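You operate a simulated robot arm through the tools that you are given. There is no shell and no other tool.

Carry out the task below with a simulated robot arm. There is one attempt and no reset: what you move stays moved.

JOB
Sleeve the long capped stub and stand it in the red crate.
Fine: stand the red sleeve in the sleeve holder first, then slide the stub down into it. Set down upright: red sleeve.

The check looks at the end state, three seconds after you hand in, the way a careful person would. Anything else that was tipped, shoved, dropped, spilled or broken makes it a failure.

ROBOT AND FRAMES
A 6-joint arm with a two-finger parallel gripper, fixed in place. Base frame: the origin is at the foot of the arm, x ahead of it, y to its left, z up; the work surface is at about z = 880. Lengths are in mm, angles in degrees, forces in N, time in s.
With the tool pointing down near the work surface it reaches from about 360 to 760 mm from the base axis. Its first joint turns from -66.0 to 66.0 degrees. Payload 2.45 kg.
The TCP is the grasp point between the finger pads, 24 mm short of the fingertips. In the tool frame z runs along the fingers and y along their closing line. Largest opening 68 mm; finger width 17, thickness 10; the body of the gripper, 40 by 70 mm, starts 41 mm behind the TCP.
Orientation is told as [roll, pitch, yaw] about the base's x, y, z axes, in that order, counted from this pose: with the fingers straight down and closing along the base's y, the tool's x points along the base's -x, its y along +y and its z along -z.

CONTROLS
- The arm moves only by the tool arm_command. Its arguments are lists of equal length, an entry for each row: "dp": the shift along the base's x, y, z in units of 100 mm (1.0 is 100 mm), a list of three; "rotation": the turn, a rotation vector about the base's x, y, z in units of 90 degrees (1.0 is 90 degrees), a list of three; "grip": the opening, from 0 (shut) to 1 (fully open). In form: {"dp": [[x, y, z], ...], "rotation": [[ax, ay, az], ...], "grip": [grip, ...]}. A call has 1 to 20 rows; each row is the pose to reach, as a shift and turn from the pose commanded when the call began. A call with a number of a shift or a turn outside -1 to 1 is refused whole. A row lasts 0.2 s, in which the tool goes at most 50 mm and 8.6 degrees; a call with a longer step from one row to the next is refused whole, and so is a gripper value outside its range. A pose out of reach is approached as far as the arm can. The call stops where the force on the tool passes 40 N (or 10 N more than at its start, if that is more) or the arm is blocked; 0.2 s more then pass. Each finger travels about 108 mm/s and halts on what it meets, pressing with about 21 N; the grip force reading is that of the motor and also rises with nothing between the fingers. The clock runs only during rows and for 0.2 s after the last one: add rows that repeat a pose to give the fingers time. The reply holds the time, the measured pose of the TCP, the force on the tool along the base axes, the opening and the grip force, in the units named above and with some noise, with the torque about the TCP (base axes, N m) and any sound that the robot's microphone picked up, and new pictures: "views" is both (left out), scene, wrist or none.
- Cameras (640 x 400 px; columns grow to the right, rows downward): "scene" is fixed at [166.9, 416.7, 1484]; the picture's right is [-0.68, -0.73, 0.00], its down [-0.40, 0.37, -0.84] and it looks along [0.61, -0.57, -0.55] (base axes); focal length 318 px, centre (320, 200). "wrist" rides on the gripper at [84, 11, -75] in the tool frame; the picture's right is [-0.13, 0.99, 0.00], its down [-0.60, -0.08, -0.79] and it looks along [-0.79, -0.10, 0.61] (tool axes); focal length 251 px, centre (320, 200). There is no depth. A picture from a camera that has moved, and an enlarged one, comes with that camera's place and axes in the base frame and with its lens. The place of the scene camera against the robot may be out by one fixed shift of up to 25 mm in any direction.
- enlarge(camera, box): a new picture of the part [left, top, right, bottom] of that camera's present view, enlarged. No time passes.
- hand_in(): hands the job in; it is judged then, once.

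Nothing tells you positions but the pictures and the camera data. Unless the task says otherwise, let go and move clear before handing in.

The tools are called as name(argument=value, ...) on one line, values as JSON. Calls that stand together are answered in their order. arm_command: Moves the arm, as the interface text tells. Its arguments: {"type":"object","properties":{"dp":{"type":"array"},"rotation":{"type":"array"},"grip":{"type":"array"},"views":{"type":"string","enum":["both","scene","wrist","none"]}},"required":["dp","rotation","grip"]} The other tools are called the same way: enlarge (camera, box) takes an enlarged picture of a part of a camera's view; hand_in () hands the job in.

At the start:

```text
time: 0.0
position: [497.5, -78.5, 1255.0]
orientation: [0.0, 0.1, 0.0]
contact_force: [0.0, -0.3, -0.6]
moment: [-0.04, -0.02, 0.01]
finger_gap: 68.0
grasp_force: 0.1
```

scene: 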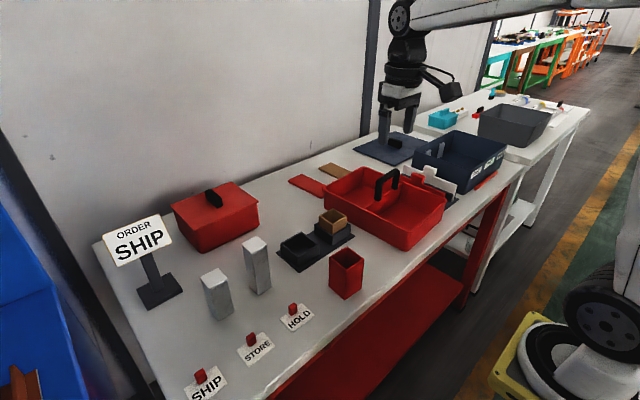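
wrist: 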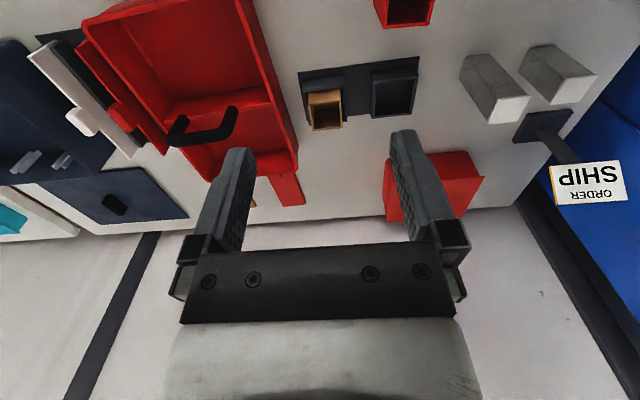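

I see a bench with a red crate (open, with a handle), a dark sleeve holder with two sockets (one holding a tan sleeve), a red sleeve standing on the table, and two grey stubs. I'll look closer before moving anything.

enlarge(camera="scene", box=[180, 200, 380, 325])

enlarge(camera="scene", box=[280, 130, 480, 255])

enlarge(camera="wrist", box=[290, 0, 640, 219])

enlarge(camera="wrist", box=[0, 0, 320, 200])

```text
3.20 times, centred on (280, 262) of scene
camera zoom: at [166.9, 416.7, 1484.0], right [-0.68, -0.73, 0.0], down [-0.4, 0.37, -0.84], along [0.61, -0.57, -0.55], focal length 1016 px, centre (448, 0)
```

zoom: 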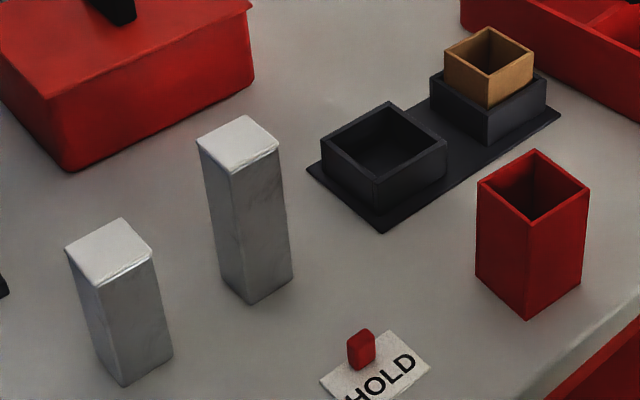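

```text
3.20 times, centred on (380, 192) of scene
camera zoom: at [166.9, 416.7, 1484.0], right [-0.68, -0.73, 0.0], down [-0.4, 0.37, -0.84], along [0.61, -0.57, -0.55], focal length 1016 px, centre (128, 224)
```

zoom: 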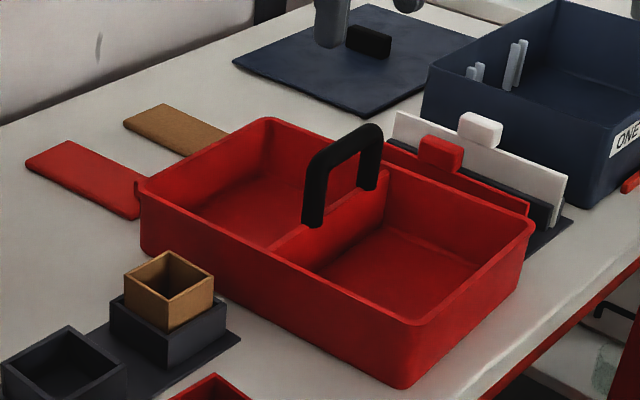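

```text
1.83 times, centred on (465, 110) of wrist
camera zoom: at [412.2, -66.5, 1330.7], right [0.13, 0.99, 0.0], down [0.6, -0.08, 0.79], along [0.79, -0.1, -0.61], focal length 459 px, centre (55, 365)
```

zoom: 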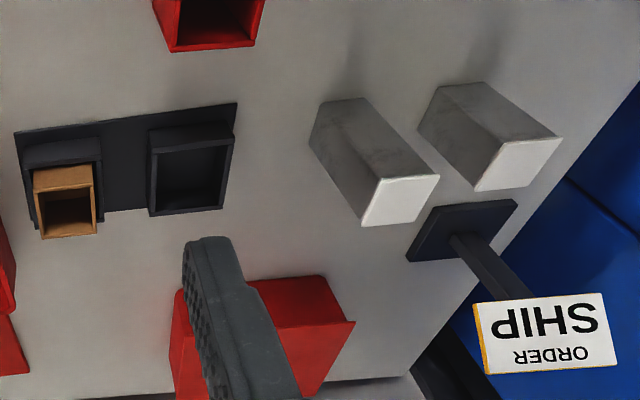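

```text
2.00 times, centred on (160, 100) of wrist
camera zoom: at [412.2, -66.5, 1330.7], right [0.13, 0.99, 0.0], down [0.6, -0.08, 0.79], along [0.79, -0.1, -0.61], focal length 503 px, centre (640, 400)
```

zoom: 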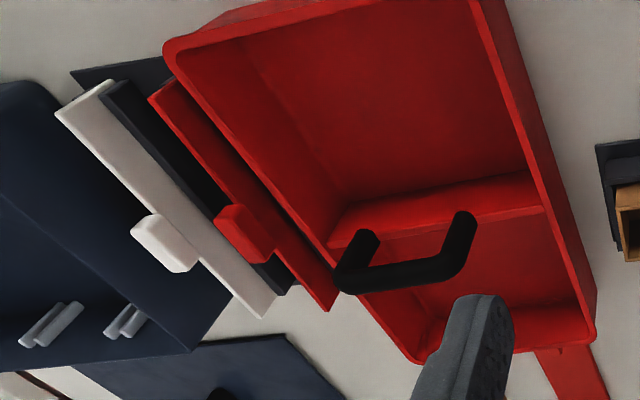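

The long stub is the taller grey one at about (650, 170). The red sleeve is at about (505, 17), the empty socket at about (680, 10), and the crate's near compartment at about (590, -370). Next I'll bring the wrist camera over the red sleeve for better measurements.

arm_command(dp=[[0, 0.2, -0.2], [0, 0.4, -0.4], [0, 0.6, -0.6], [0, 0.8, -0.8], [0, 0.95, -1.0], [0, 0.95, -1.0]], rotation=[[0, 0, 0], [0, 0, 0], [0, 0, 0], [0, 0, 0], [0, 0, 0], [0, 0, 0]], grip=[1, 1, 1, 1, 1, 1])

```text
time: 1.4
position: [497.4, 19.3, 1154.1]
orientation: [0.0, 0.1, 0.1]
contact_force: [0.5, 0.9, 0.0]
moment: [0.02, 0.0, 0.0]
finger_gap: 68.0
grasp_force: 0.1
camera wrist: at [412.1, 29.8, 1229.0], right [0.13, 0.99, 0.0], down [0.6, -0.08, 0.79], along [0.79, -0.1, -0.61], focal length 251 px, centre (320, 200)
```

scene: 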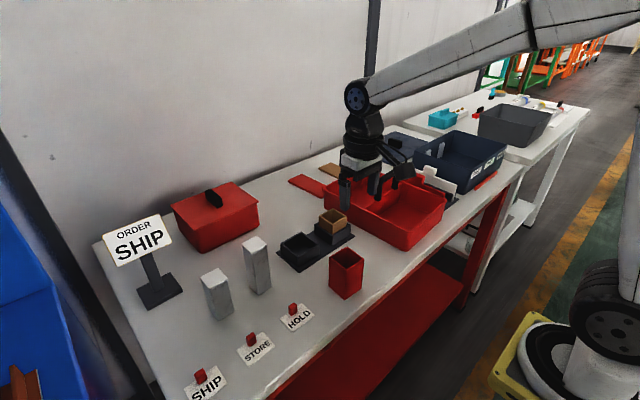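
wrist: 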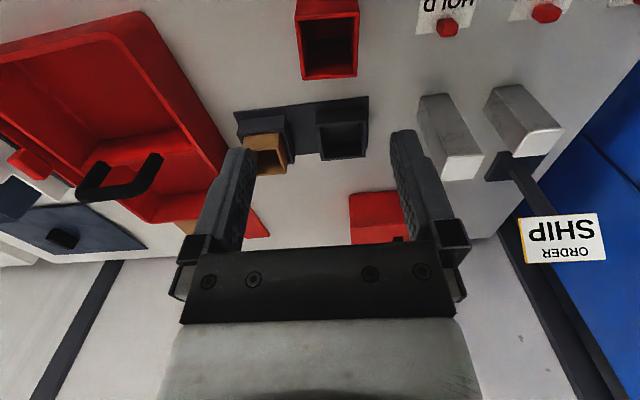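

enlarge(camera="wrist", box=[230, 0, 390, 100])

enlarge(camera="wrist", box=[220, 80, 380, 180])

enlarge(camera="wrist", box=[410, 80, 570, 180])

enlarge(camera="scene", box=[230, 220, 390, 320])

```text
4.00 times, centred on (310, 50) of wrist
camera zoom: at [412.1, 29.8, 1229.0], right [0.13, 0.99, 0.0], down [0.6, -0.08, 0.79], along [0.79, -0.1, -0.61], focal length 1006 px, centre (360, 800)
```

zoom: 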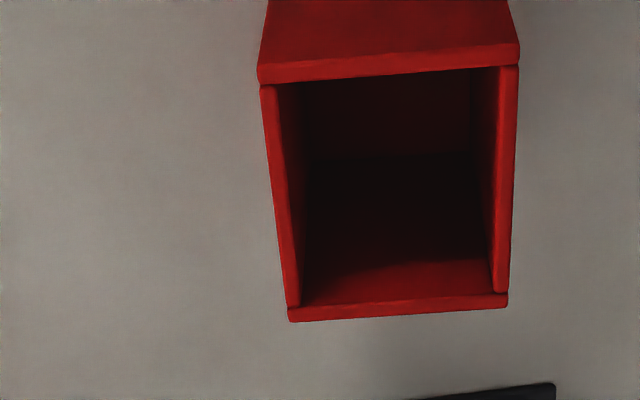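

```text
4.00 times, centred on (300, 130) of wrist
camera zoom: at [412.1, 29.8, 1229.0], right [0.13, 0.99, 0.0], down [0.6, -0.08, 0.79], along [0.79, -0.1, -0.61], focal length 1006 px, centre (400, 480)
```

zoom: 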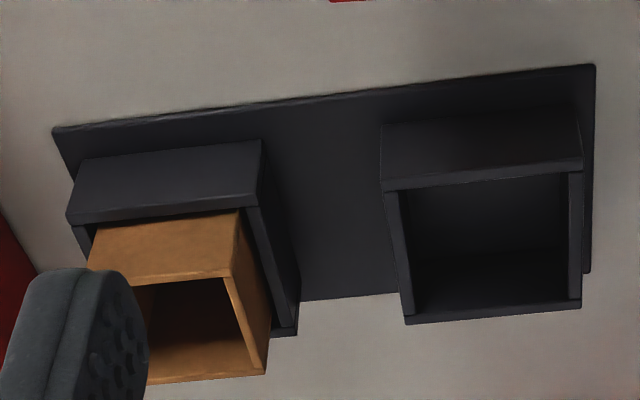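

```text
4.00 times, centred on (490, 130) of wrist
camera zoom: at [412.1, 29.8, 1229.0], right [0.13, 0.99, 0.0], down [0.6, -0.08, 0.79], along [0.79, -0.1, -0.61], focal length 1006 px, centre (-360, 480)
```

zoom: 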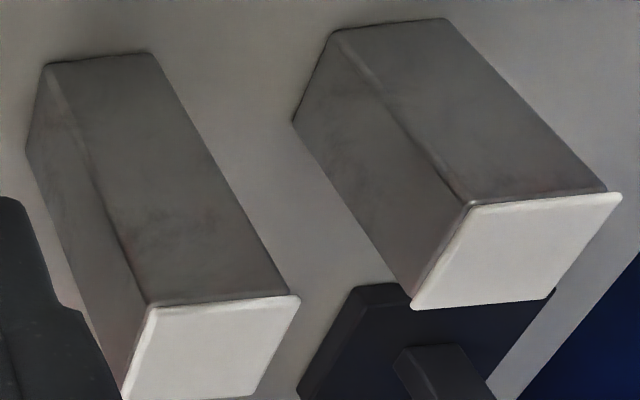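

```text
4.00 times, centred on (310, 270) of scene
camera zoom: at [166.9, 416.8, 1484.0], right [-0.68, -0.73, 0.0], down [-0.4, 0.37, -0.84], along [0.61, -0.57, -0.55], focal length 1270 px, centre (360, -80)
```

zoom: 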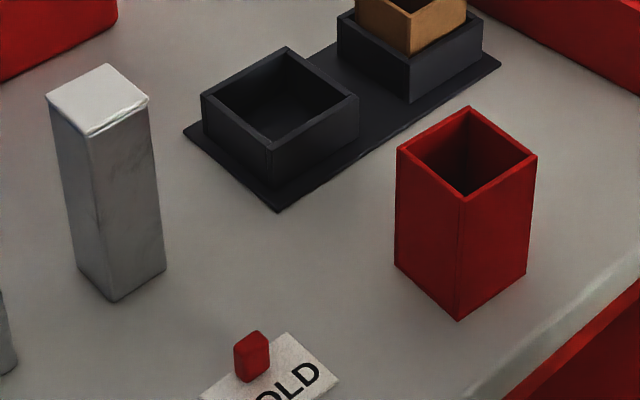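

The red sleeve is about 54 mm square and 98 mm tall, centred near (511, 25) with a yaw of about -3°. The socket is centred near (669, 31) with its rim at about z = 922. I'll line up above the sleeve and lower partway.

arm_command(dp=[[0.05, 0.02, -0.3], [0.1, 0.04, -0.6], [0.136, 0.06, -0.9], [0.136, 0.06, -1.0], [0.136, 0.06, -1.0]], rotation=[[0, 0, -0.02], [0, 0, -0.037], [0, 0, -0.037], [0, 0, -0.037], [0, 0, -0.037]], grip=[1, 1, 1, 1, 1])

```text
time: 2.6
position: [511.0, 23.9, 1054.4]
orientation: [0.0, 0.0, -3.4]
contact_force: [0.2, 0.9, 0.5]
moment: [-0.03, 0.03, 0.0]
finger_gap: 68.0
grasp_force: 0.1
camera wrist: at [427.5, 39.1, 1129.6], right [0.19, 0.98, 0.0], down [0.6, -0.11, 0.79], along [0.78, -0.15, -0.61], focal length 251 px, centre (320, 200)
```

scene: 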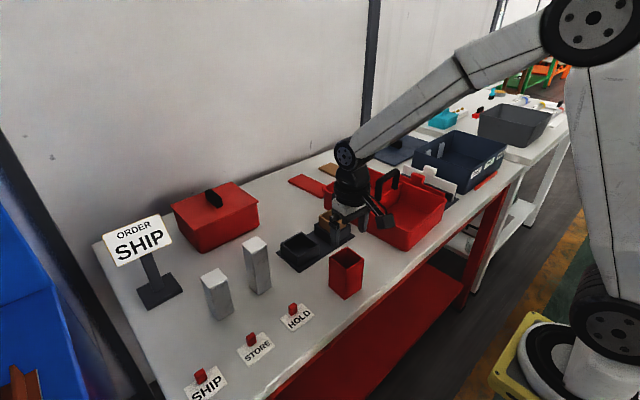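
wrist: 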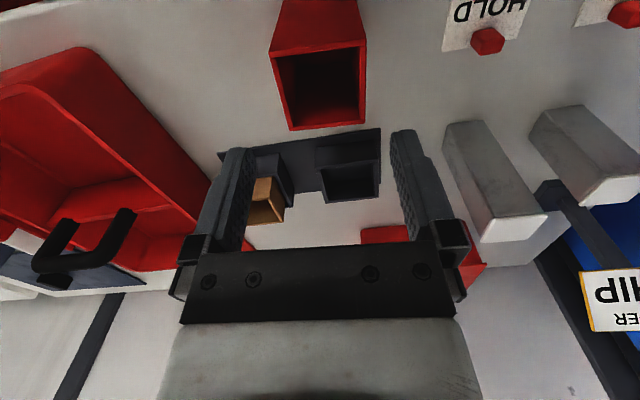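

The sleeve sits between the fingers in the wrist view. I'll zoom in to check the alignment.

enlarge(camera="wrist", box=[220, 0, 440, 138])

enlarge(camera="scene", box=[260, 160, 420, 310])

```text
2.90 times, centred on (330, 69) of wrist
camera zoom: at [427.5, 39.1, 1129.6], right [0.19, 0.98, 0.0], down [0.6, -0.11, 0.79], along [0.78, -0.15, -0.61], focal length 729 px, centre (291, 580)
```

zoom: 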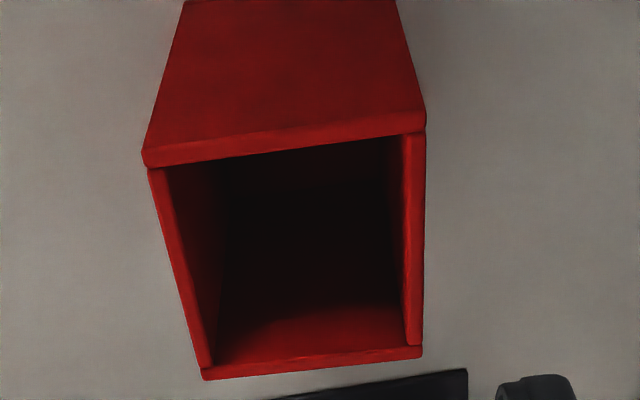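

```text
2.67 times, centred on (340, 235) of scene
camera zoom: at [166.9, 416.7, 1484.0], right [-0.68, -0.73, 0.0], down [-0.4, 0.37, -0.84], along [0.61, -0.57, -0.55], focal length 847 px, centre (267, 107)
```

zoom: 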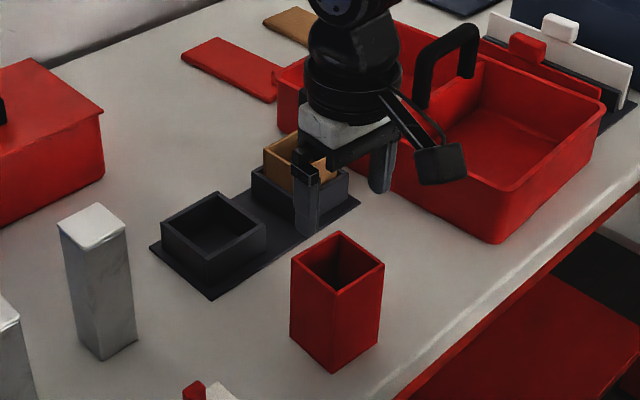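

Combining the two views puts the sleeve rim at z≈972 with the centre at (514, 24.5) and a side of about 56 mm. I'll descend and close on it.

arm_command(dp=[[0.03, 0.005, -0.3], [0.03, 0.005, -0.55], [0.03, 0.005, -0.75], [0.03, 0.005, -0.92], [0.03, 0.005, -0.92]], rotation=[[0, 0, 0], [0, 0, 0], [0, 0, 0], [0, 0, 0], [0, 0, 0]], grip=[1, 1, 1, 1, 1])

```text
time: 3.8
position: [512.8, 24.5, 961.9]
orientation: [0.0, 0.0, -3.3]
contact_force: [-0.2, 0.3, 0.7]
moment: [0.01, -0.03, 0.03]
finger_gap: 68.2
grasp_force: 0.1
camera wrist: at [429.2, 39.6, 1037.9], right [0.19, 0.98, 0.0], down [0.6, -0.11, 0.79], along [0.78, -0.15, -0.61], focal length 251 px, centre (320, 200)
```

scene: 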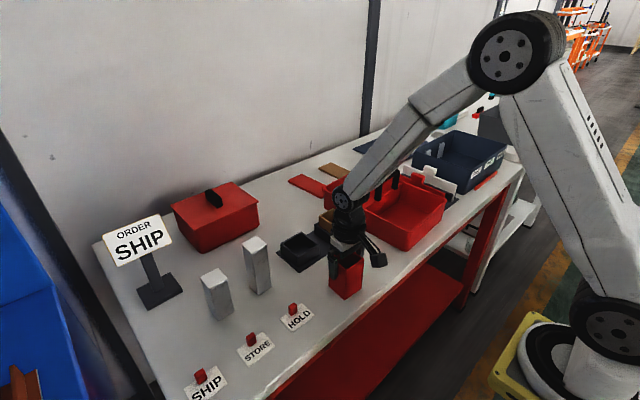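
wrist: 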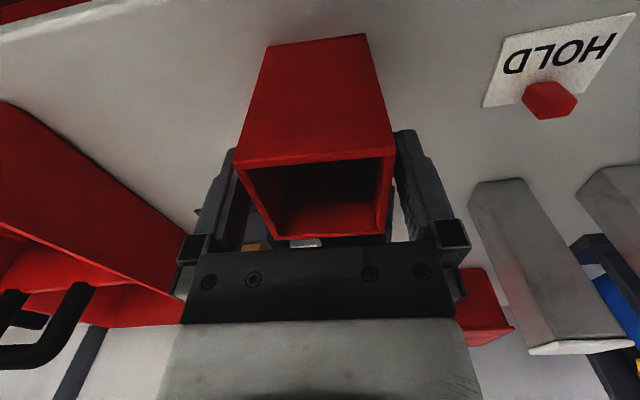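

The sleeve is centred between the fingers. I'll close on it and lift it.

arm_command(dp=[[0, 0, 0], [0, 0, 0], [0, 0, 0]], rotation=[[0, 0, 0], [0, 0, 0], [0, 0, 0]], grip=[0.6, 0.6, 0.6], views="none")

```text
time: 4.6
position: [512.8, 23.3, 961.5]
orientation: [0.0, -0.1, -3.3]
contact_force: [0.1, 0.3, -0.1]
moment: [0.0, -0.05, -0.01]
finger_gap: 55.6
grasp_force: 20.3
```

arm_command(dp=[[0, 0, 0.2], [0, 0, 0.5], [0, 0, 0.8], [0, 0, 1.0], [0, 0, 1.0]], rotation=[[0, 0, 0], [0, 0, 0], [0, 0, 0], [0, 0, 0], [0, 0, 0]], grip=[0.5, 0.5, 0.5, 0.5, 0.5])

```text
time: 5.8
position: [513.0, 23.9, 1063.8]
orientation: [-0.1, -0.1, -3.3]
contact_force: [0.1, -0.2, 0.4]
moment: [0.01, 0.01, 0.01]
finger_gap: 55.7
grasp_force: 21.0
camera wrist: at [429.7, 39.7, 1139.0], right [0.19, 0.98, 0.0], down [0.6, -0.11, 0.79], along [0.78, -0.15, -0.61], focal length 251 px, centre (320, 200)
```

scene: 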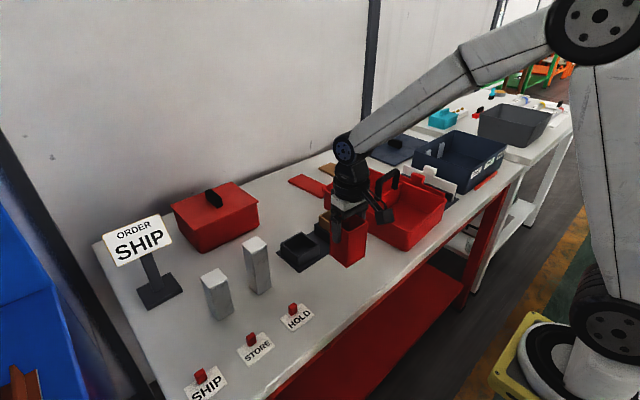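
wrist: 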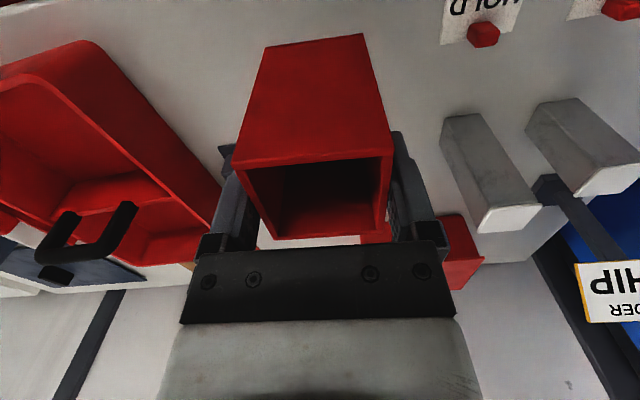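

The sleeve is held. Before placing it, I'll hold it up and to the side so the wrist camera can see the socket clear of it.

arm_command(dp=[[0.2, -0.15, 0.1], [0.4, -0.3, 0.2], [0.6, -0.5, 0.3], [0.8, -0.7, 0.4], [1.0, -0.84, 0.4], [1.0, -0.84, 0.4]], rotation=[[0, 0, 0.01], [0, 0, 0.02], [0, 0, 0.03], [0, 0, 0.037], [0, 0, 0.037], [0, 0, 0.037]], grip=[0.5, 0.5, 0.5, 0.5, 0.5, 0.5])

enlarge(camera="wrist", box=[340, 20, 500, 120])

enlarge(camera="wrist", box=[220, 20, 410, 250])

```text
time: 7.2
position: [611.3, -60.5, 1103.5]
orientation: [0.0, 0.0, -0.1]
contact_force: [0.5, -0.1, -1.0]
moment: [-0.03, 0.01, -0.04]
finger_gap: 55.8
grasp_force: 21.0
camera wrist: at [528.4, -48.7, 1179.4], right [0.13, 0.99, 0.0], down [0.6, -0.08, 0.79], along [0.79, -0.1, -0.61], focal length 251 px, centre (320, 200)
```

scene: 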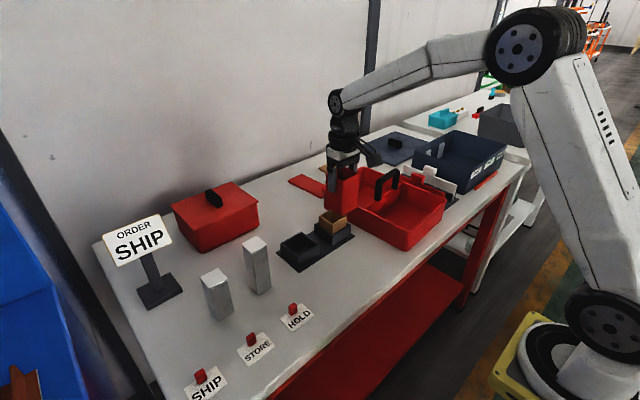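
wrist: 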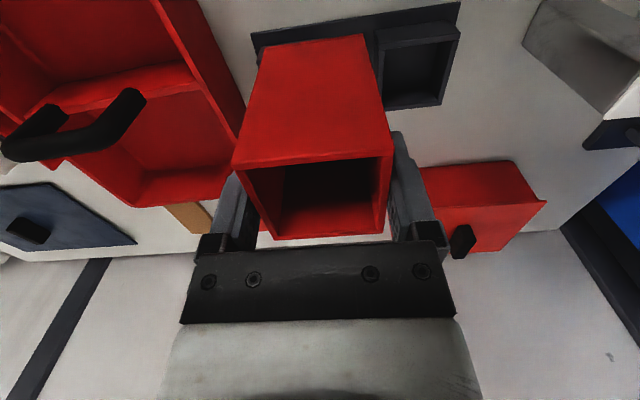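

```text
4.00 times, centred on (420, 70) of wrist
camera zoom: at [528.4, -48.7, 1179.4], right [0.13, 0.99, 0.0], down [0.6, -0.08, 0.79], along [0.79, -0.1, -0.61], focal length 1006 px, centre (-80, 720)
```

zoom: 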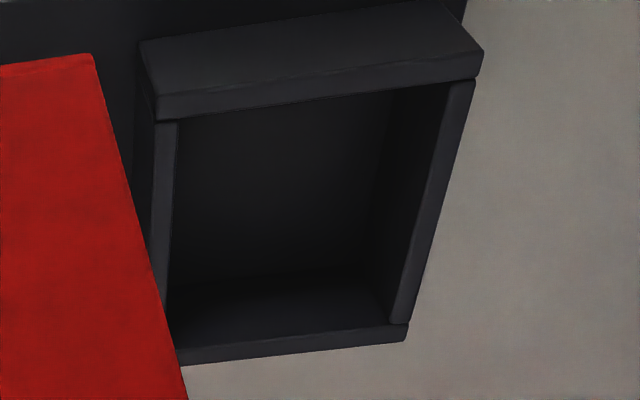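

```text
1.74 times, centred on (315, 135) of wrist
camera zoom: at [528.4, -48.7, 1179.4], right [0.13, 0.99, 0.0], down [0.6, -0.08, 0.79], along [0.79, -0.1, -0.61], focal length 437 px, centre (329, 313)
```

zoom: 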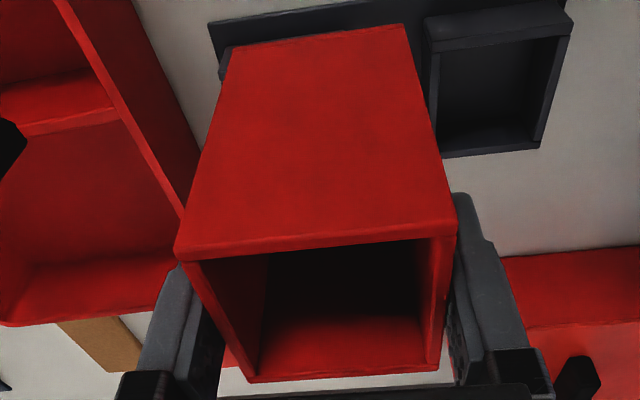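

The socket's inner opening is centred at about (667, 30) and is about 60 mm square, against a 55.7 mm sleeve. I'll move over it and stop just above the rim to check.

arm_command(dp=[[0.15, 0.25, 0], [0.3, 0.5, 0], [0.45, 0.75, 0], [0.536, 0.9, -0.1], [0.536, 0.9, -0.4], [0.536, 0.9, -0.65], [0.536, 0.9, -0.85], [0.536, 0.9, -0.85]], rotation=[[0, 0, 0], [0, 0, 0], [0, 0, 0], [0, 0, 0], [0, 0, 0], [0, 0, 0], [0, 0, 0], [0, 0, 0]], grip=[0.5, 0.5, 0.5, 0.5, 0.5, 0.5, 0.5, 0.5])

enlarge(camera="scene", box=[260, 180, 380, 280])

enlarge(camera="wrist", box=[220, 0, 440, 138])

```text
time: 9.0
position: [666.4, 29.5, 1017.0]
orientation: [0.0, 0.0, 0.0]
contact_force: [0.0, -0.6, -0.8]
moment: [-0.04, 0.01, 0.01]
finger_gap: 55.4
grasp_force: 20.8
camera wrist: at [581.8, 40.3, 1093.6], right [0.13, 0.99, 0.0], down [0.6, -0.08, 0.79], along [0.79, -0.1, -0.61], focal length 251 px, centre (320, 200)
```

scene: 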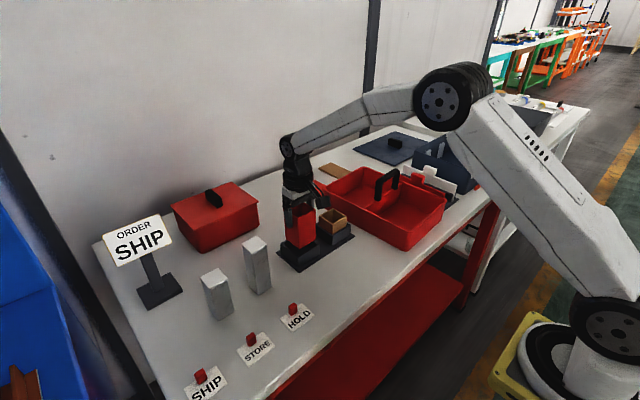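
wrist: 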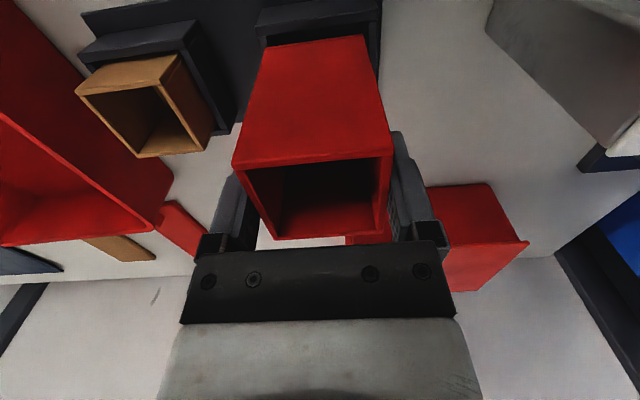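

```text
4.00 times, centred on (320, 230) of scene
camera zoom: at [166.9, 416.7, 1484.0], right [-0.68, -0.73, 0.0], down [-0.4, 0.37, -0.84], along [0.61, -0.57, -0.55], focal length 1270 px, centre (320, 80)
```

zoom: 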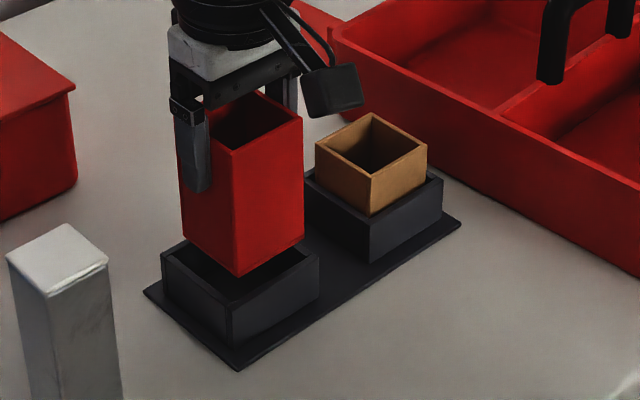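

```text
2.90 times, centred on (330, 69) of wrist
camera zoom: at [581.8, 40.3, 1093.6], right [0.13, 0.99, 0.0], down [0.6, -0.08, 0.79], along [0.79, -0.1, -0.61], focal length 729 px, centre (291, 580)
```

zoom: 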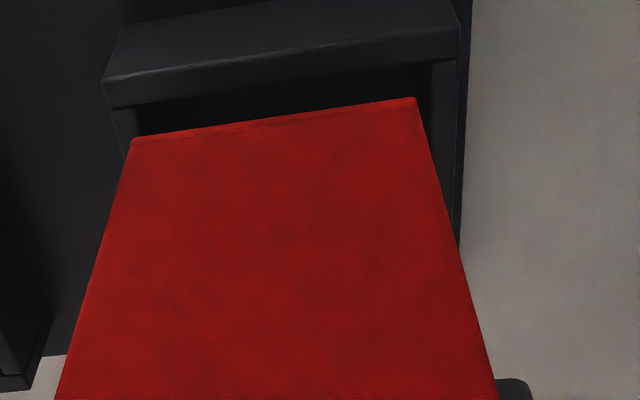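

Measured from this view, the sleeve bottom is about 1 mm short in x and about 1.5 mm low in y. I'll apply that correction and lower slowly, watching the force.

arm_command(dp=[[0.01, 0.014, 0], [0.01, 0.014, -0.08], [0.01, 0.014, -0.14], [0.01, 0.014, -0.2], [0.01, 0.014, -0.26], [0.01, 0.014, -0.3]], rotation=[[0, 0, 0], [0, 0, 0], [0, 0, 0], [0, 0, 0], [0, 0, 0], [0, 0, 0]], grip=[0.5, 0.5, 0.5, 0.5, 0.5, 0.5])

enlarge(camera="scene", box=[260, 180, 380, 280])

```text
time: 10.4
position: [667.6, 31.2, 986.5]
orientation: [0.1, -0.1, 0.0]
contact_force: [0.3, 1.3, -1.0]
moment: [0.03, 0.04, 0.0]
finger_gap: 55.5
grasp_force: 21.7
camera wrist: at [583.1, 43.0, 1063.2], right [0.13, 0.99, 0.0], down [0.6, -0.08, 0.79], along [0.79, -0.1, -0.61], focal length 251 px, centre (320, 200)
```

scene: 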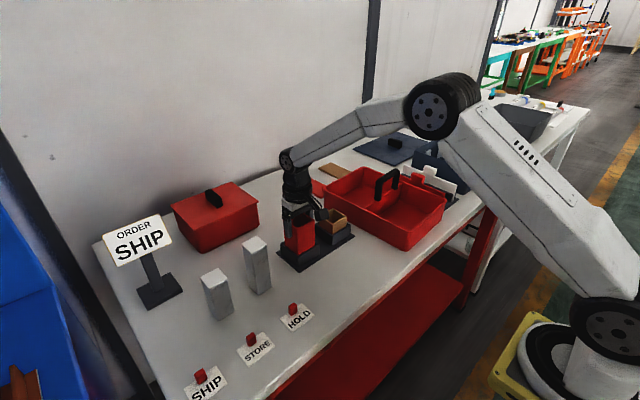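
wrist: 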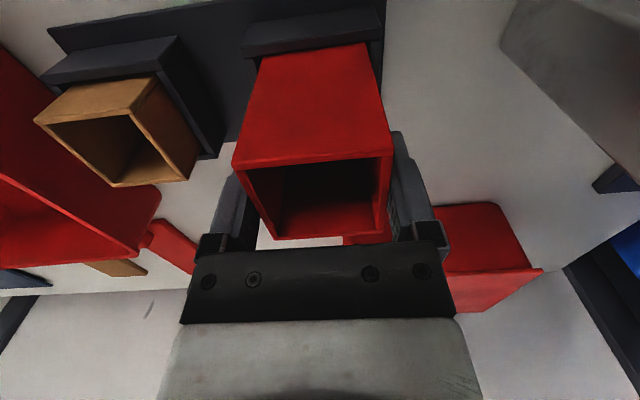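

```text
4.00 times, centred on (320, 230) of scene
camera zoom: at [166.9, 416.7, 1484.0], right [-0.68, -0.73, 0.0], down [-0.4, 0.37, -0.84], along [0.61, -0.57, -0.55], focal length 1270 px, centre (320, 80)
```

zoom: 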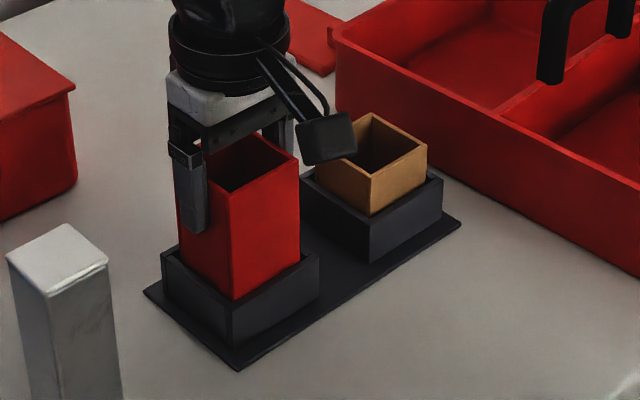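

The sleeve has entered the socket with no contact force. I'll keep lowering until it seats.

arm_command(dp=[[0, 0, -0.06], [0, 0, -0.11], [0, 0, -0.14], [0, 0, -0.16], [0, 0, -0.175], [0, 0, -0.19]], rotation=[[0, 0, 0], [0, 0, 0], [0, 0, 0], [0, 0, 0], [0, 0, 0], [0, 0, 0]], grip=[0.5, 0.5, 0.5, 0.5, 0.5, 0.5], views="none")

```text
time: 11.8
position: [666.3, 31.4, 968.5]
orientation: [0.0, 0.0, 0.0]
contact_force: [-0.3, -0.2, -0.4]
moment: [0.02, -0.03, 0.02]
finger_gap: 55.5
grasp_force: 21.2
```

arm_command(dp=[[0, 0, -0.01], [0, 0, -0.02], [0, 0, -0.03], [0, 0, -0.04]], rotation=[[0, 0, 0], [0, 0, 0], [0, 0, 0], [0, 0, 0]], grip=[0.5, 0.5, 0.5, 0.5], views="scene")

enlarge(camera="scene", box=[260, 180, 380, 280])

```text
time: 12.8
position: [667.5, 30.0, 965.8]
orientation: [0.0, -0.1, 0.0]
contact_force: [-2.7, -0.7, 5.8]
moment: [0.09, 0.18, 0.09]
finger_gap: 55.4
grasp_force: 21.3
```

scene: 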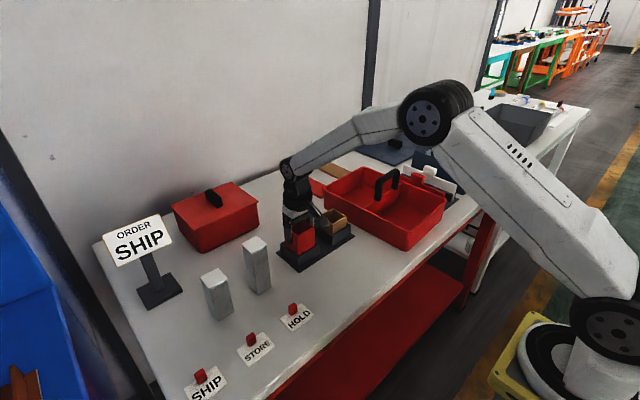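

```text
4.00 times, centred on (320, 230) of scene
camera zoom: at [166.7, 416.7, 1484.0], right [-0.68, -0.73, 0.0], down [-0.4, 0.37, -0.84], along [0.61, -0.57, -0.55], focal length 1270 px, centre (320, 80)
```

zoom: 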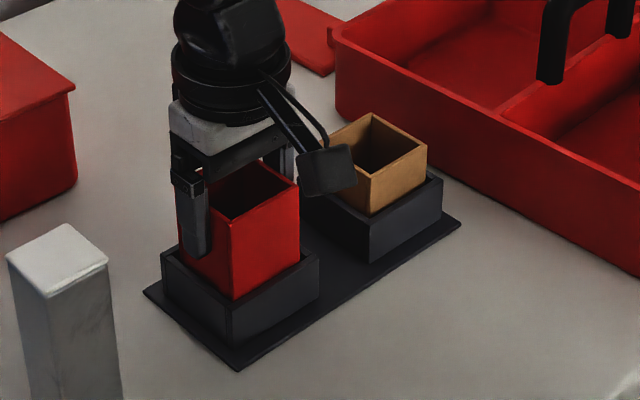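

The contact force and height (sleeve bottom at about 884) show the sleeve is seated on the plate. I'll release and rise, then move to look at the long stub.

arm_command(dp=[[0, 0, 0], [0, 0, 0], [0, 0, 0.2], [0, 0, 0.6], [0, 0, 1.0], [0, 0, 1.0]], rotation=[[0, 0, 0], [0, 0, 0], [0, 0, 0], [0, 0, 0], [0, 0, 0], [0, 0, 0]], grip=[1, 1, 1, 1, 1, 1])

enlarge(camera="wrist", box=[240, 0, 400, 140])

enlarge(camera="scene", box=[260, 180, 380, 280])

```text
time: 14.2
position: [668.6, 29.4, 1065.2]
orientation: [0.0, 0.0, 0.0]
contact_force: [0.3, 0.1, 0.5]
moment: [-0.02, -0.02, 0.01]
finger_gap: 68.0
grasp_force: 0.2
camera wrist: at [584.3, 41.0, 1141.9], right [0.13, 0.99, 0.0], down [0.6, -0.08, 0.79], along [0.79, -0.1, -0.61], focal length 251 px, centre (320, 200)
```

scene: 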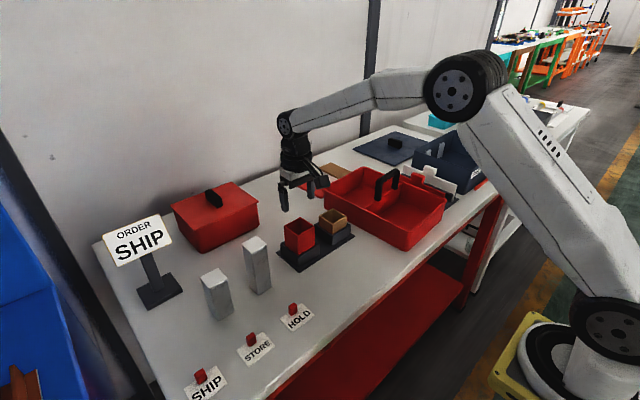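
wrist: 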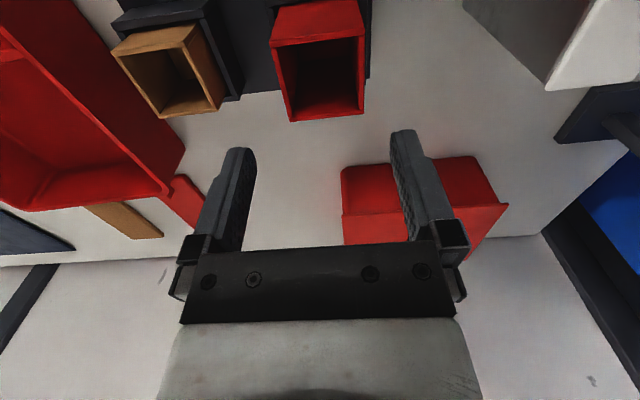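

```text
2.86 times, centred on (320, 70) of wrist
camera zoom: at [584.3, 41.0, 1141.9], right [0.13, 0.99, 0.0], down [0.6, -0.08, 0.79], along [0.79, -0.1, -0.61], focal length 718 px, centre (320, 571)
```

zoom: 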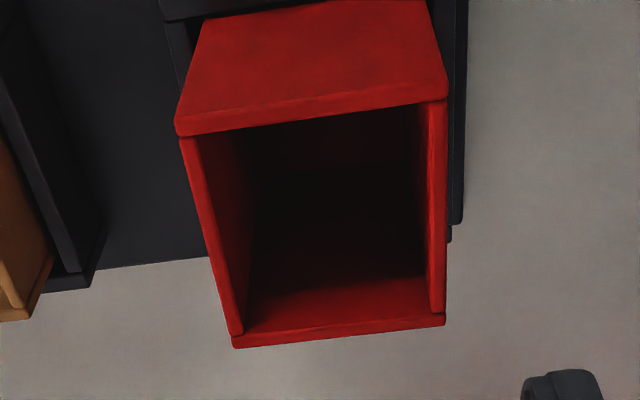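

```text
4.00 times, centred on (320, 230) of scene
camera zoom: at [166.9, 416.7, 1484.0], right [-0.68, -0.73, 0.0], down [-0.4, 0.37, -0.84], along [0.61, -0.57, -0.55], focal length 1270 px, centre (320, 80)
```

zoom: 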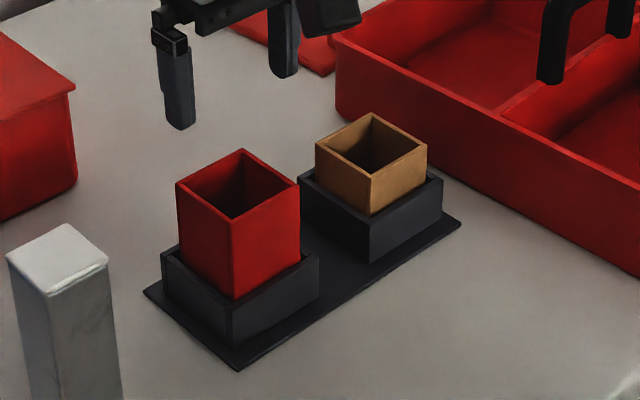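

The red sleeve stands in the holder, centred near (669.5, 31) with its rim at z≈977. Next I'll move above the long stub.

arm_command(dp=[[-0.03, 0.2, 0.2], [-0.06, 0.4, 0.4], [-0.1, 0.65, 0.4], [-0.15, 0.85, 0.4], [-0.19, 1.0, 0.4], [-0.19, 1.0, 0.4]], rotation=[[0, 0, 0], [0, 0, 0], [0, 0, 0], [0, 0, 0], [0, 0, 0], [0, 0, 0]], grip=[1, 1, 1, 1, 1, 1])

enlarge(camera="wrist", box=[300, 0, 500, 125])

```text
time: 15.6
position: [649.3, 130.1, 1103.8]
orientation: [0.0, -0.1, -0.1]
contact_force: [0.2, -0.1, 0.5]
moment: [0.01, 0.01, 0.01]
finger_gap: 68.1
grasp_force: 0.1
camera wrist: at [564.4, 141.9, 1180.6], right [0.13, 0.99, 0.0], down [0.6, -0.08, 0.79], along [0.79, -0.1, -0.61], focal length 251 px, centre (320, 200)
```

scene: 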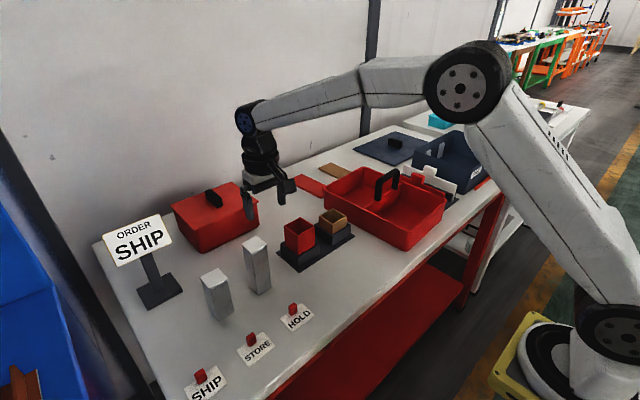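
wrist: 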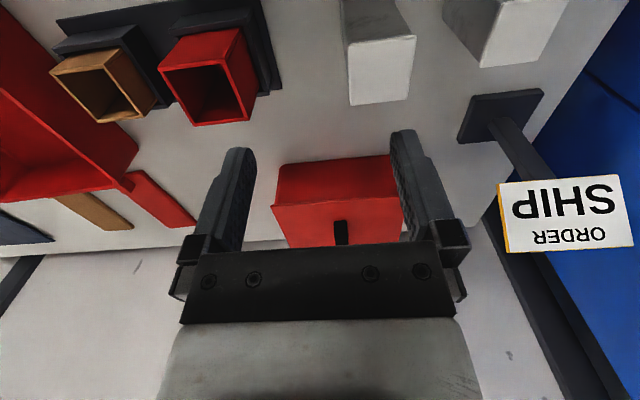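

```text
3.20 times, centred on (400, 62) of wrist
camera zoom: at [564.4, 141.9, 1180.6], right [0.13, 0.99, 0.0], down [0.6, -0.08, 0.79], along [0.79, -0.1, -0.61], focal length 805 px, centre (64, 640)
```

zoom: 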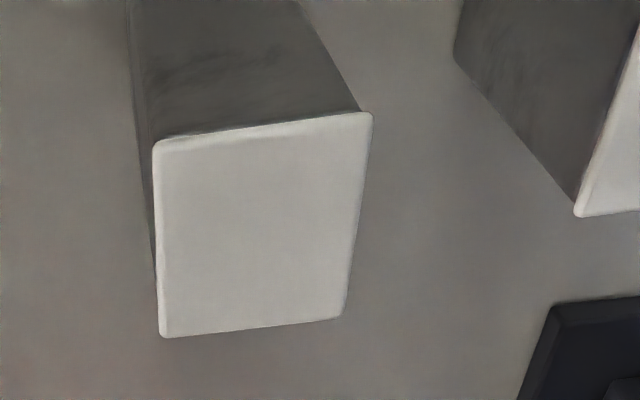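

The stub's cap is about 41 mm wide, centred near (651, 171), with its top at z≈1011. I'll align over it and descend partway to check.

arm_command(dp=[[0.02, 0.2, 0], [0.02, 0.405, 0], [0.02, 0.405, -0.3], [0.02, 0.405, -0.55], [0.02, 0.405, -0.6], [0.02, 0.405, -0.6]], rotation=[[0, 0, 0], [0, 0, 0], [0, 0, 0], [0, 0, 0], [0, 0, 0], [0, 0, 0]], grip=[1, 1, 1, 1, 1, 1])

enlarge(camera="wrist", box=[200, 0, 440, 200])

enlarge(camera="scene", box=[190, 170, 350, 300])

```text
time: 17.0
position: [649.7, 172.2, 1044.4]
orientation: [0.0, 0.0, 0.0]
contact_force: [1.2, 0.7, -0.2]
moment: [0.02, 0.0, -0.02]
finger_gap: 67.7
grasp_force: 0.1
camera wrist: at [565.8, 183.4, 1120.4], right [0.13, 0.99, 0.0], down [0.6, -0.08, 0.79], along [0.79, -0.1, -0.61], focal length 251 px, centre (320, 200)
```

scene: 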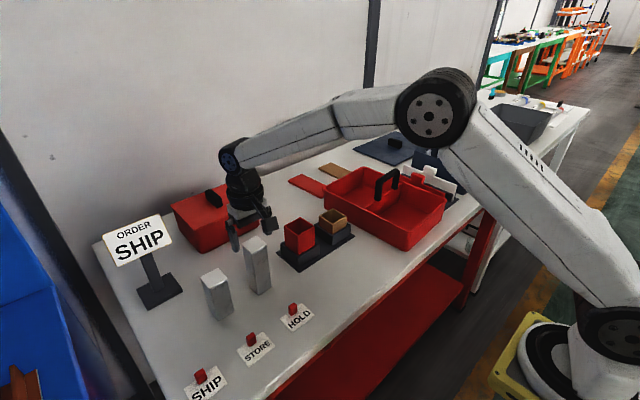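
wrist: 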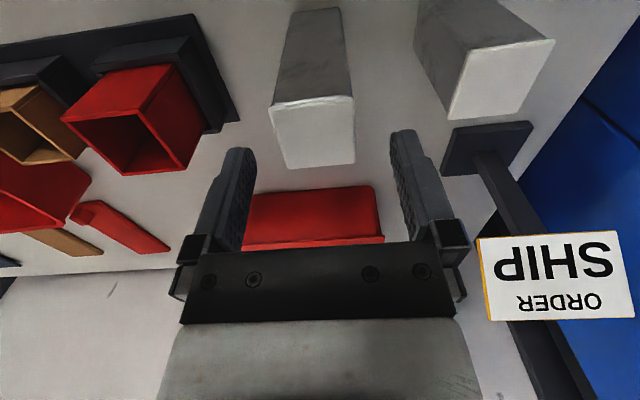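

```text
2.00 times, centred on (320, 100) of wrist
camera zoom: at [565.8, 183.4, 1120.4], right [0.13, 0.99, 0.0], down [0.6, -0.08, 0.79], along [0.79, -0.1, -0.61], focal length 503 px, centre (320, 400)
```

zoom: 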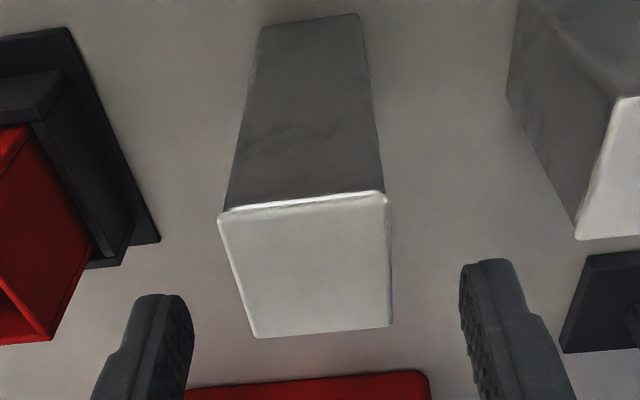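

```text
3.08 times, centred on (270, 235) of scene
camera zoom: at [166.9, 416.7, 1484.0], right [-0.68, -0.73, 0.0], down [-0.4, 0.37, -0.84], along [0.61, -0.57, -0.55], focal length 977 px, centre (474, 92)
```

zoom: 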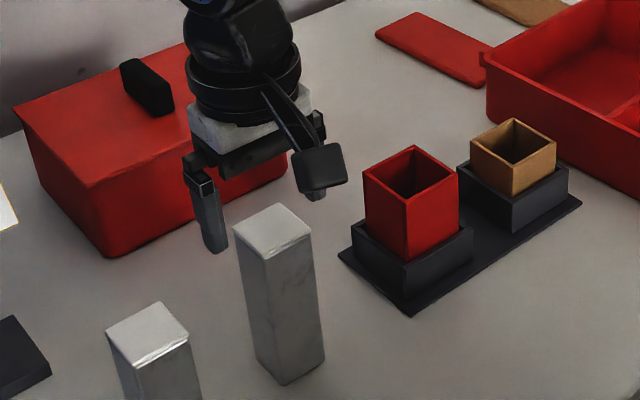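

The fingers straddle the stub. I'll nudge slightly, descend to grip about 10 mm below the top, and close.

arm_command(dp=[[0.02, -0.015, 0], [0.02, -0.015, -0.2], [0.02, -0.015, -0.35], [0.02, -0.015, -0.434], [0.02, -0.015, -0.434], [0.02, -0.015, -0.434], [0.02, -0.015, -0.434], [0.02, -0.015, -0.434]], rotation=[[0, 0, 0], [0, 0, 0], [0, 0, 0], [0, 0, 0], [0, 0, 0], [0, 0, 0], [0, 0, 0], [0, 0, 0]], grip=[1, 1, 1, 1, 1, 0.4, 0.4, 0.4])

enlarge(camera="wrist", box=[200, 0, 440, 250])

enlarge(camera="scene", box=[190, 170, 350, 300])

```text
time: 18.8
position: [652.7, 169.8, 1000.5]
orientation: [0.0, 0.0, 0.0]
contact_force: [-0.2, 0.6, 0.1]
moment: [0.01, -0.04, -0.01]
finger_gap: 40.5
grasp_force: 21.0
camera wrist: at [567.8, 182.0, 1076.6], right [0.13, 0.99, 0.0], down [0.6, -0.08, 0.79], along [0.79, -0.1, -0.61], focal length 251 px, centre (320, 200)
```

scene: 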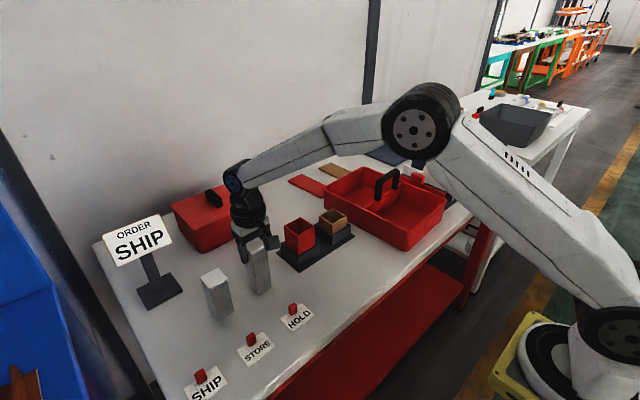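
wrist: 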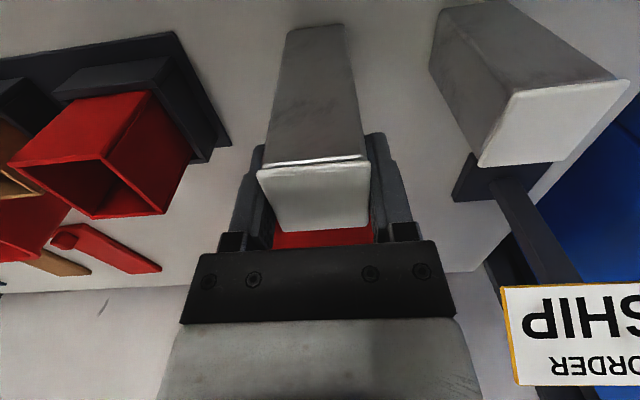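

```text
1.60 times, centred on (320, 125) of wrist
camera zoom: at [567.8, 182.0, 1076.6], right [0.13, 0.99, 0.0], down [0.6, -0.08, 0.79], along [0.79, -0.1, -0.61], focal length 402 px, centre (320, 320)
```

zoom: 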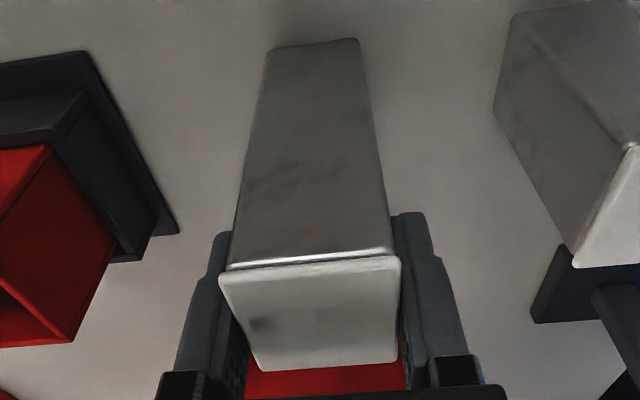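

```text
3.08 times, centred on (270, 235) of scene
camera zoom: at [166.9, 416.8, 1484.0], right [-0.68, -0.73, 0.0], down [-0.4, 0.37, -0.84], along [0.61, -0.57, -0.55], focal length 977 px, centre (474, 92)
```

zoom: 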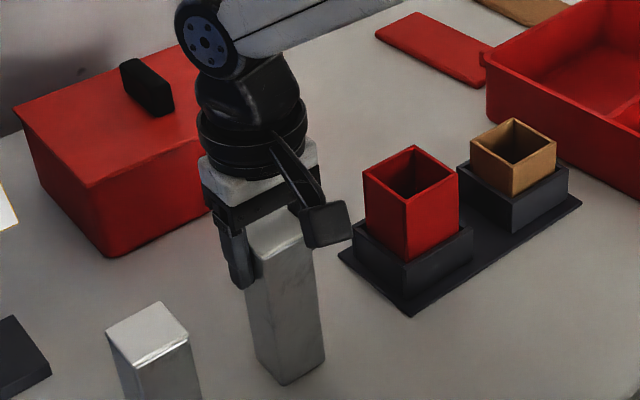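

The stub is gripped at 40.5 mm. I'll lift it and check that it hangs straight.

arm_command(dp=[[0, 0, 0.05], [0, 0, 0.2], [0, 0, 0.5], [0, 0, 0.8], [0, 0, 1.0], [0, 0, 1.0]], rotation=[[0, 0, 0], [0, 0, 0], [0, 0, 0], [0, 0, 0], [0, 0, 0], [0, 0, 0]], grip=[0.3, 0.3, 0.3, 0.3, 0.3, 0.3])

enlarge(camera="wrist", box=[200, 0, 440, 250])

enlarge(camera="scene", box=[190, 150, 350, 280])

```text
time: 20.2
position: [653.0, 169.8, 1100.8]
orientation: [0.0, 0.0, 0.0]
contact_force: [0.4, -0.2, -1.3]
moment: [0.02, 0.0, -0.02]
finger_gap: 40.6
grasp_force: 21.1
camera wrist: at [568.3, 181.8, 1177.0], right [0.13, 0.99, 0.0], down [0.6, -0.08, 0.79], along [0.79, -0.1, -0.61], focal length 251 px, centre (320, 200)
```

scene: 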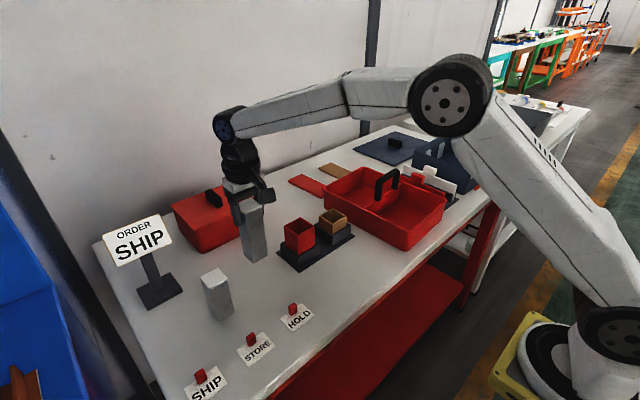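
wrist: 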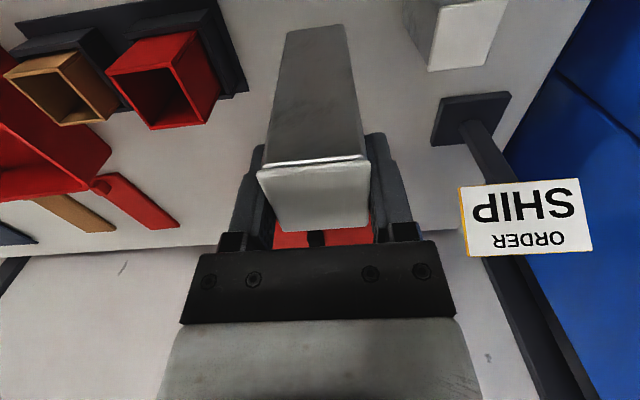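

```text
1.60 times, centred on (320, 125) of wrist
camera zoom: at [568.3, 181.8, 1177.0], right [0.13, 0.99, 0.0], down [0.6, -0.08, 0.79], along [0.79, -0.1, -0.61], focal length 402 px, centre (320, 320)
```

zoom: 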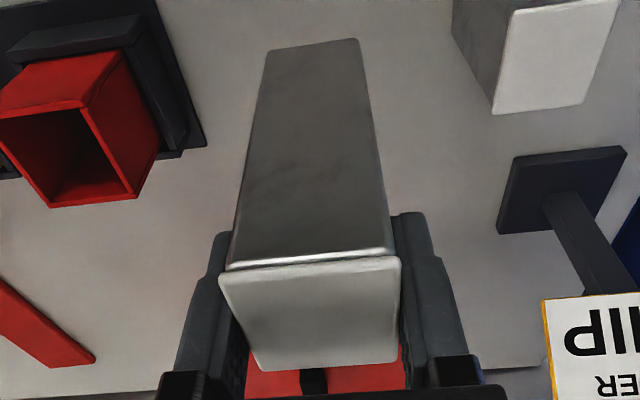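

```text
3.08 times, centred on (270, 215) of scene
camera zoom: at [166.9, 416.8, 1484.0], right [-0.68, -0.73, 0.0], down [-0.4, 0.37, -0.84], along [0.61, -0.57, -0.55], focal length 977 px, centre (474, 154)
```

zoom: 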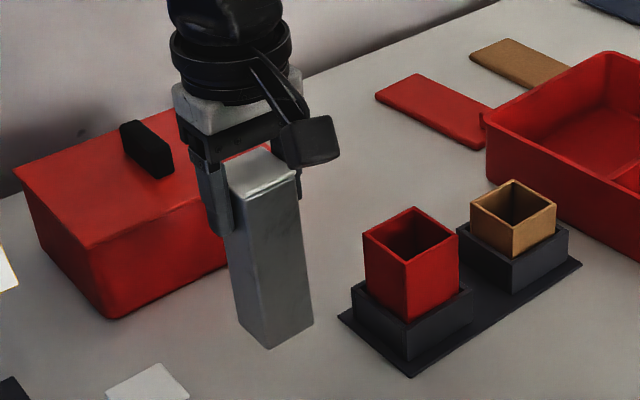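

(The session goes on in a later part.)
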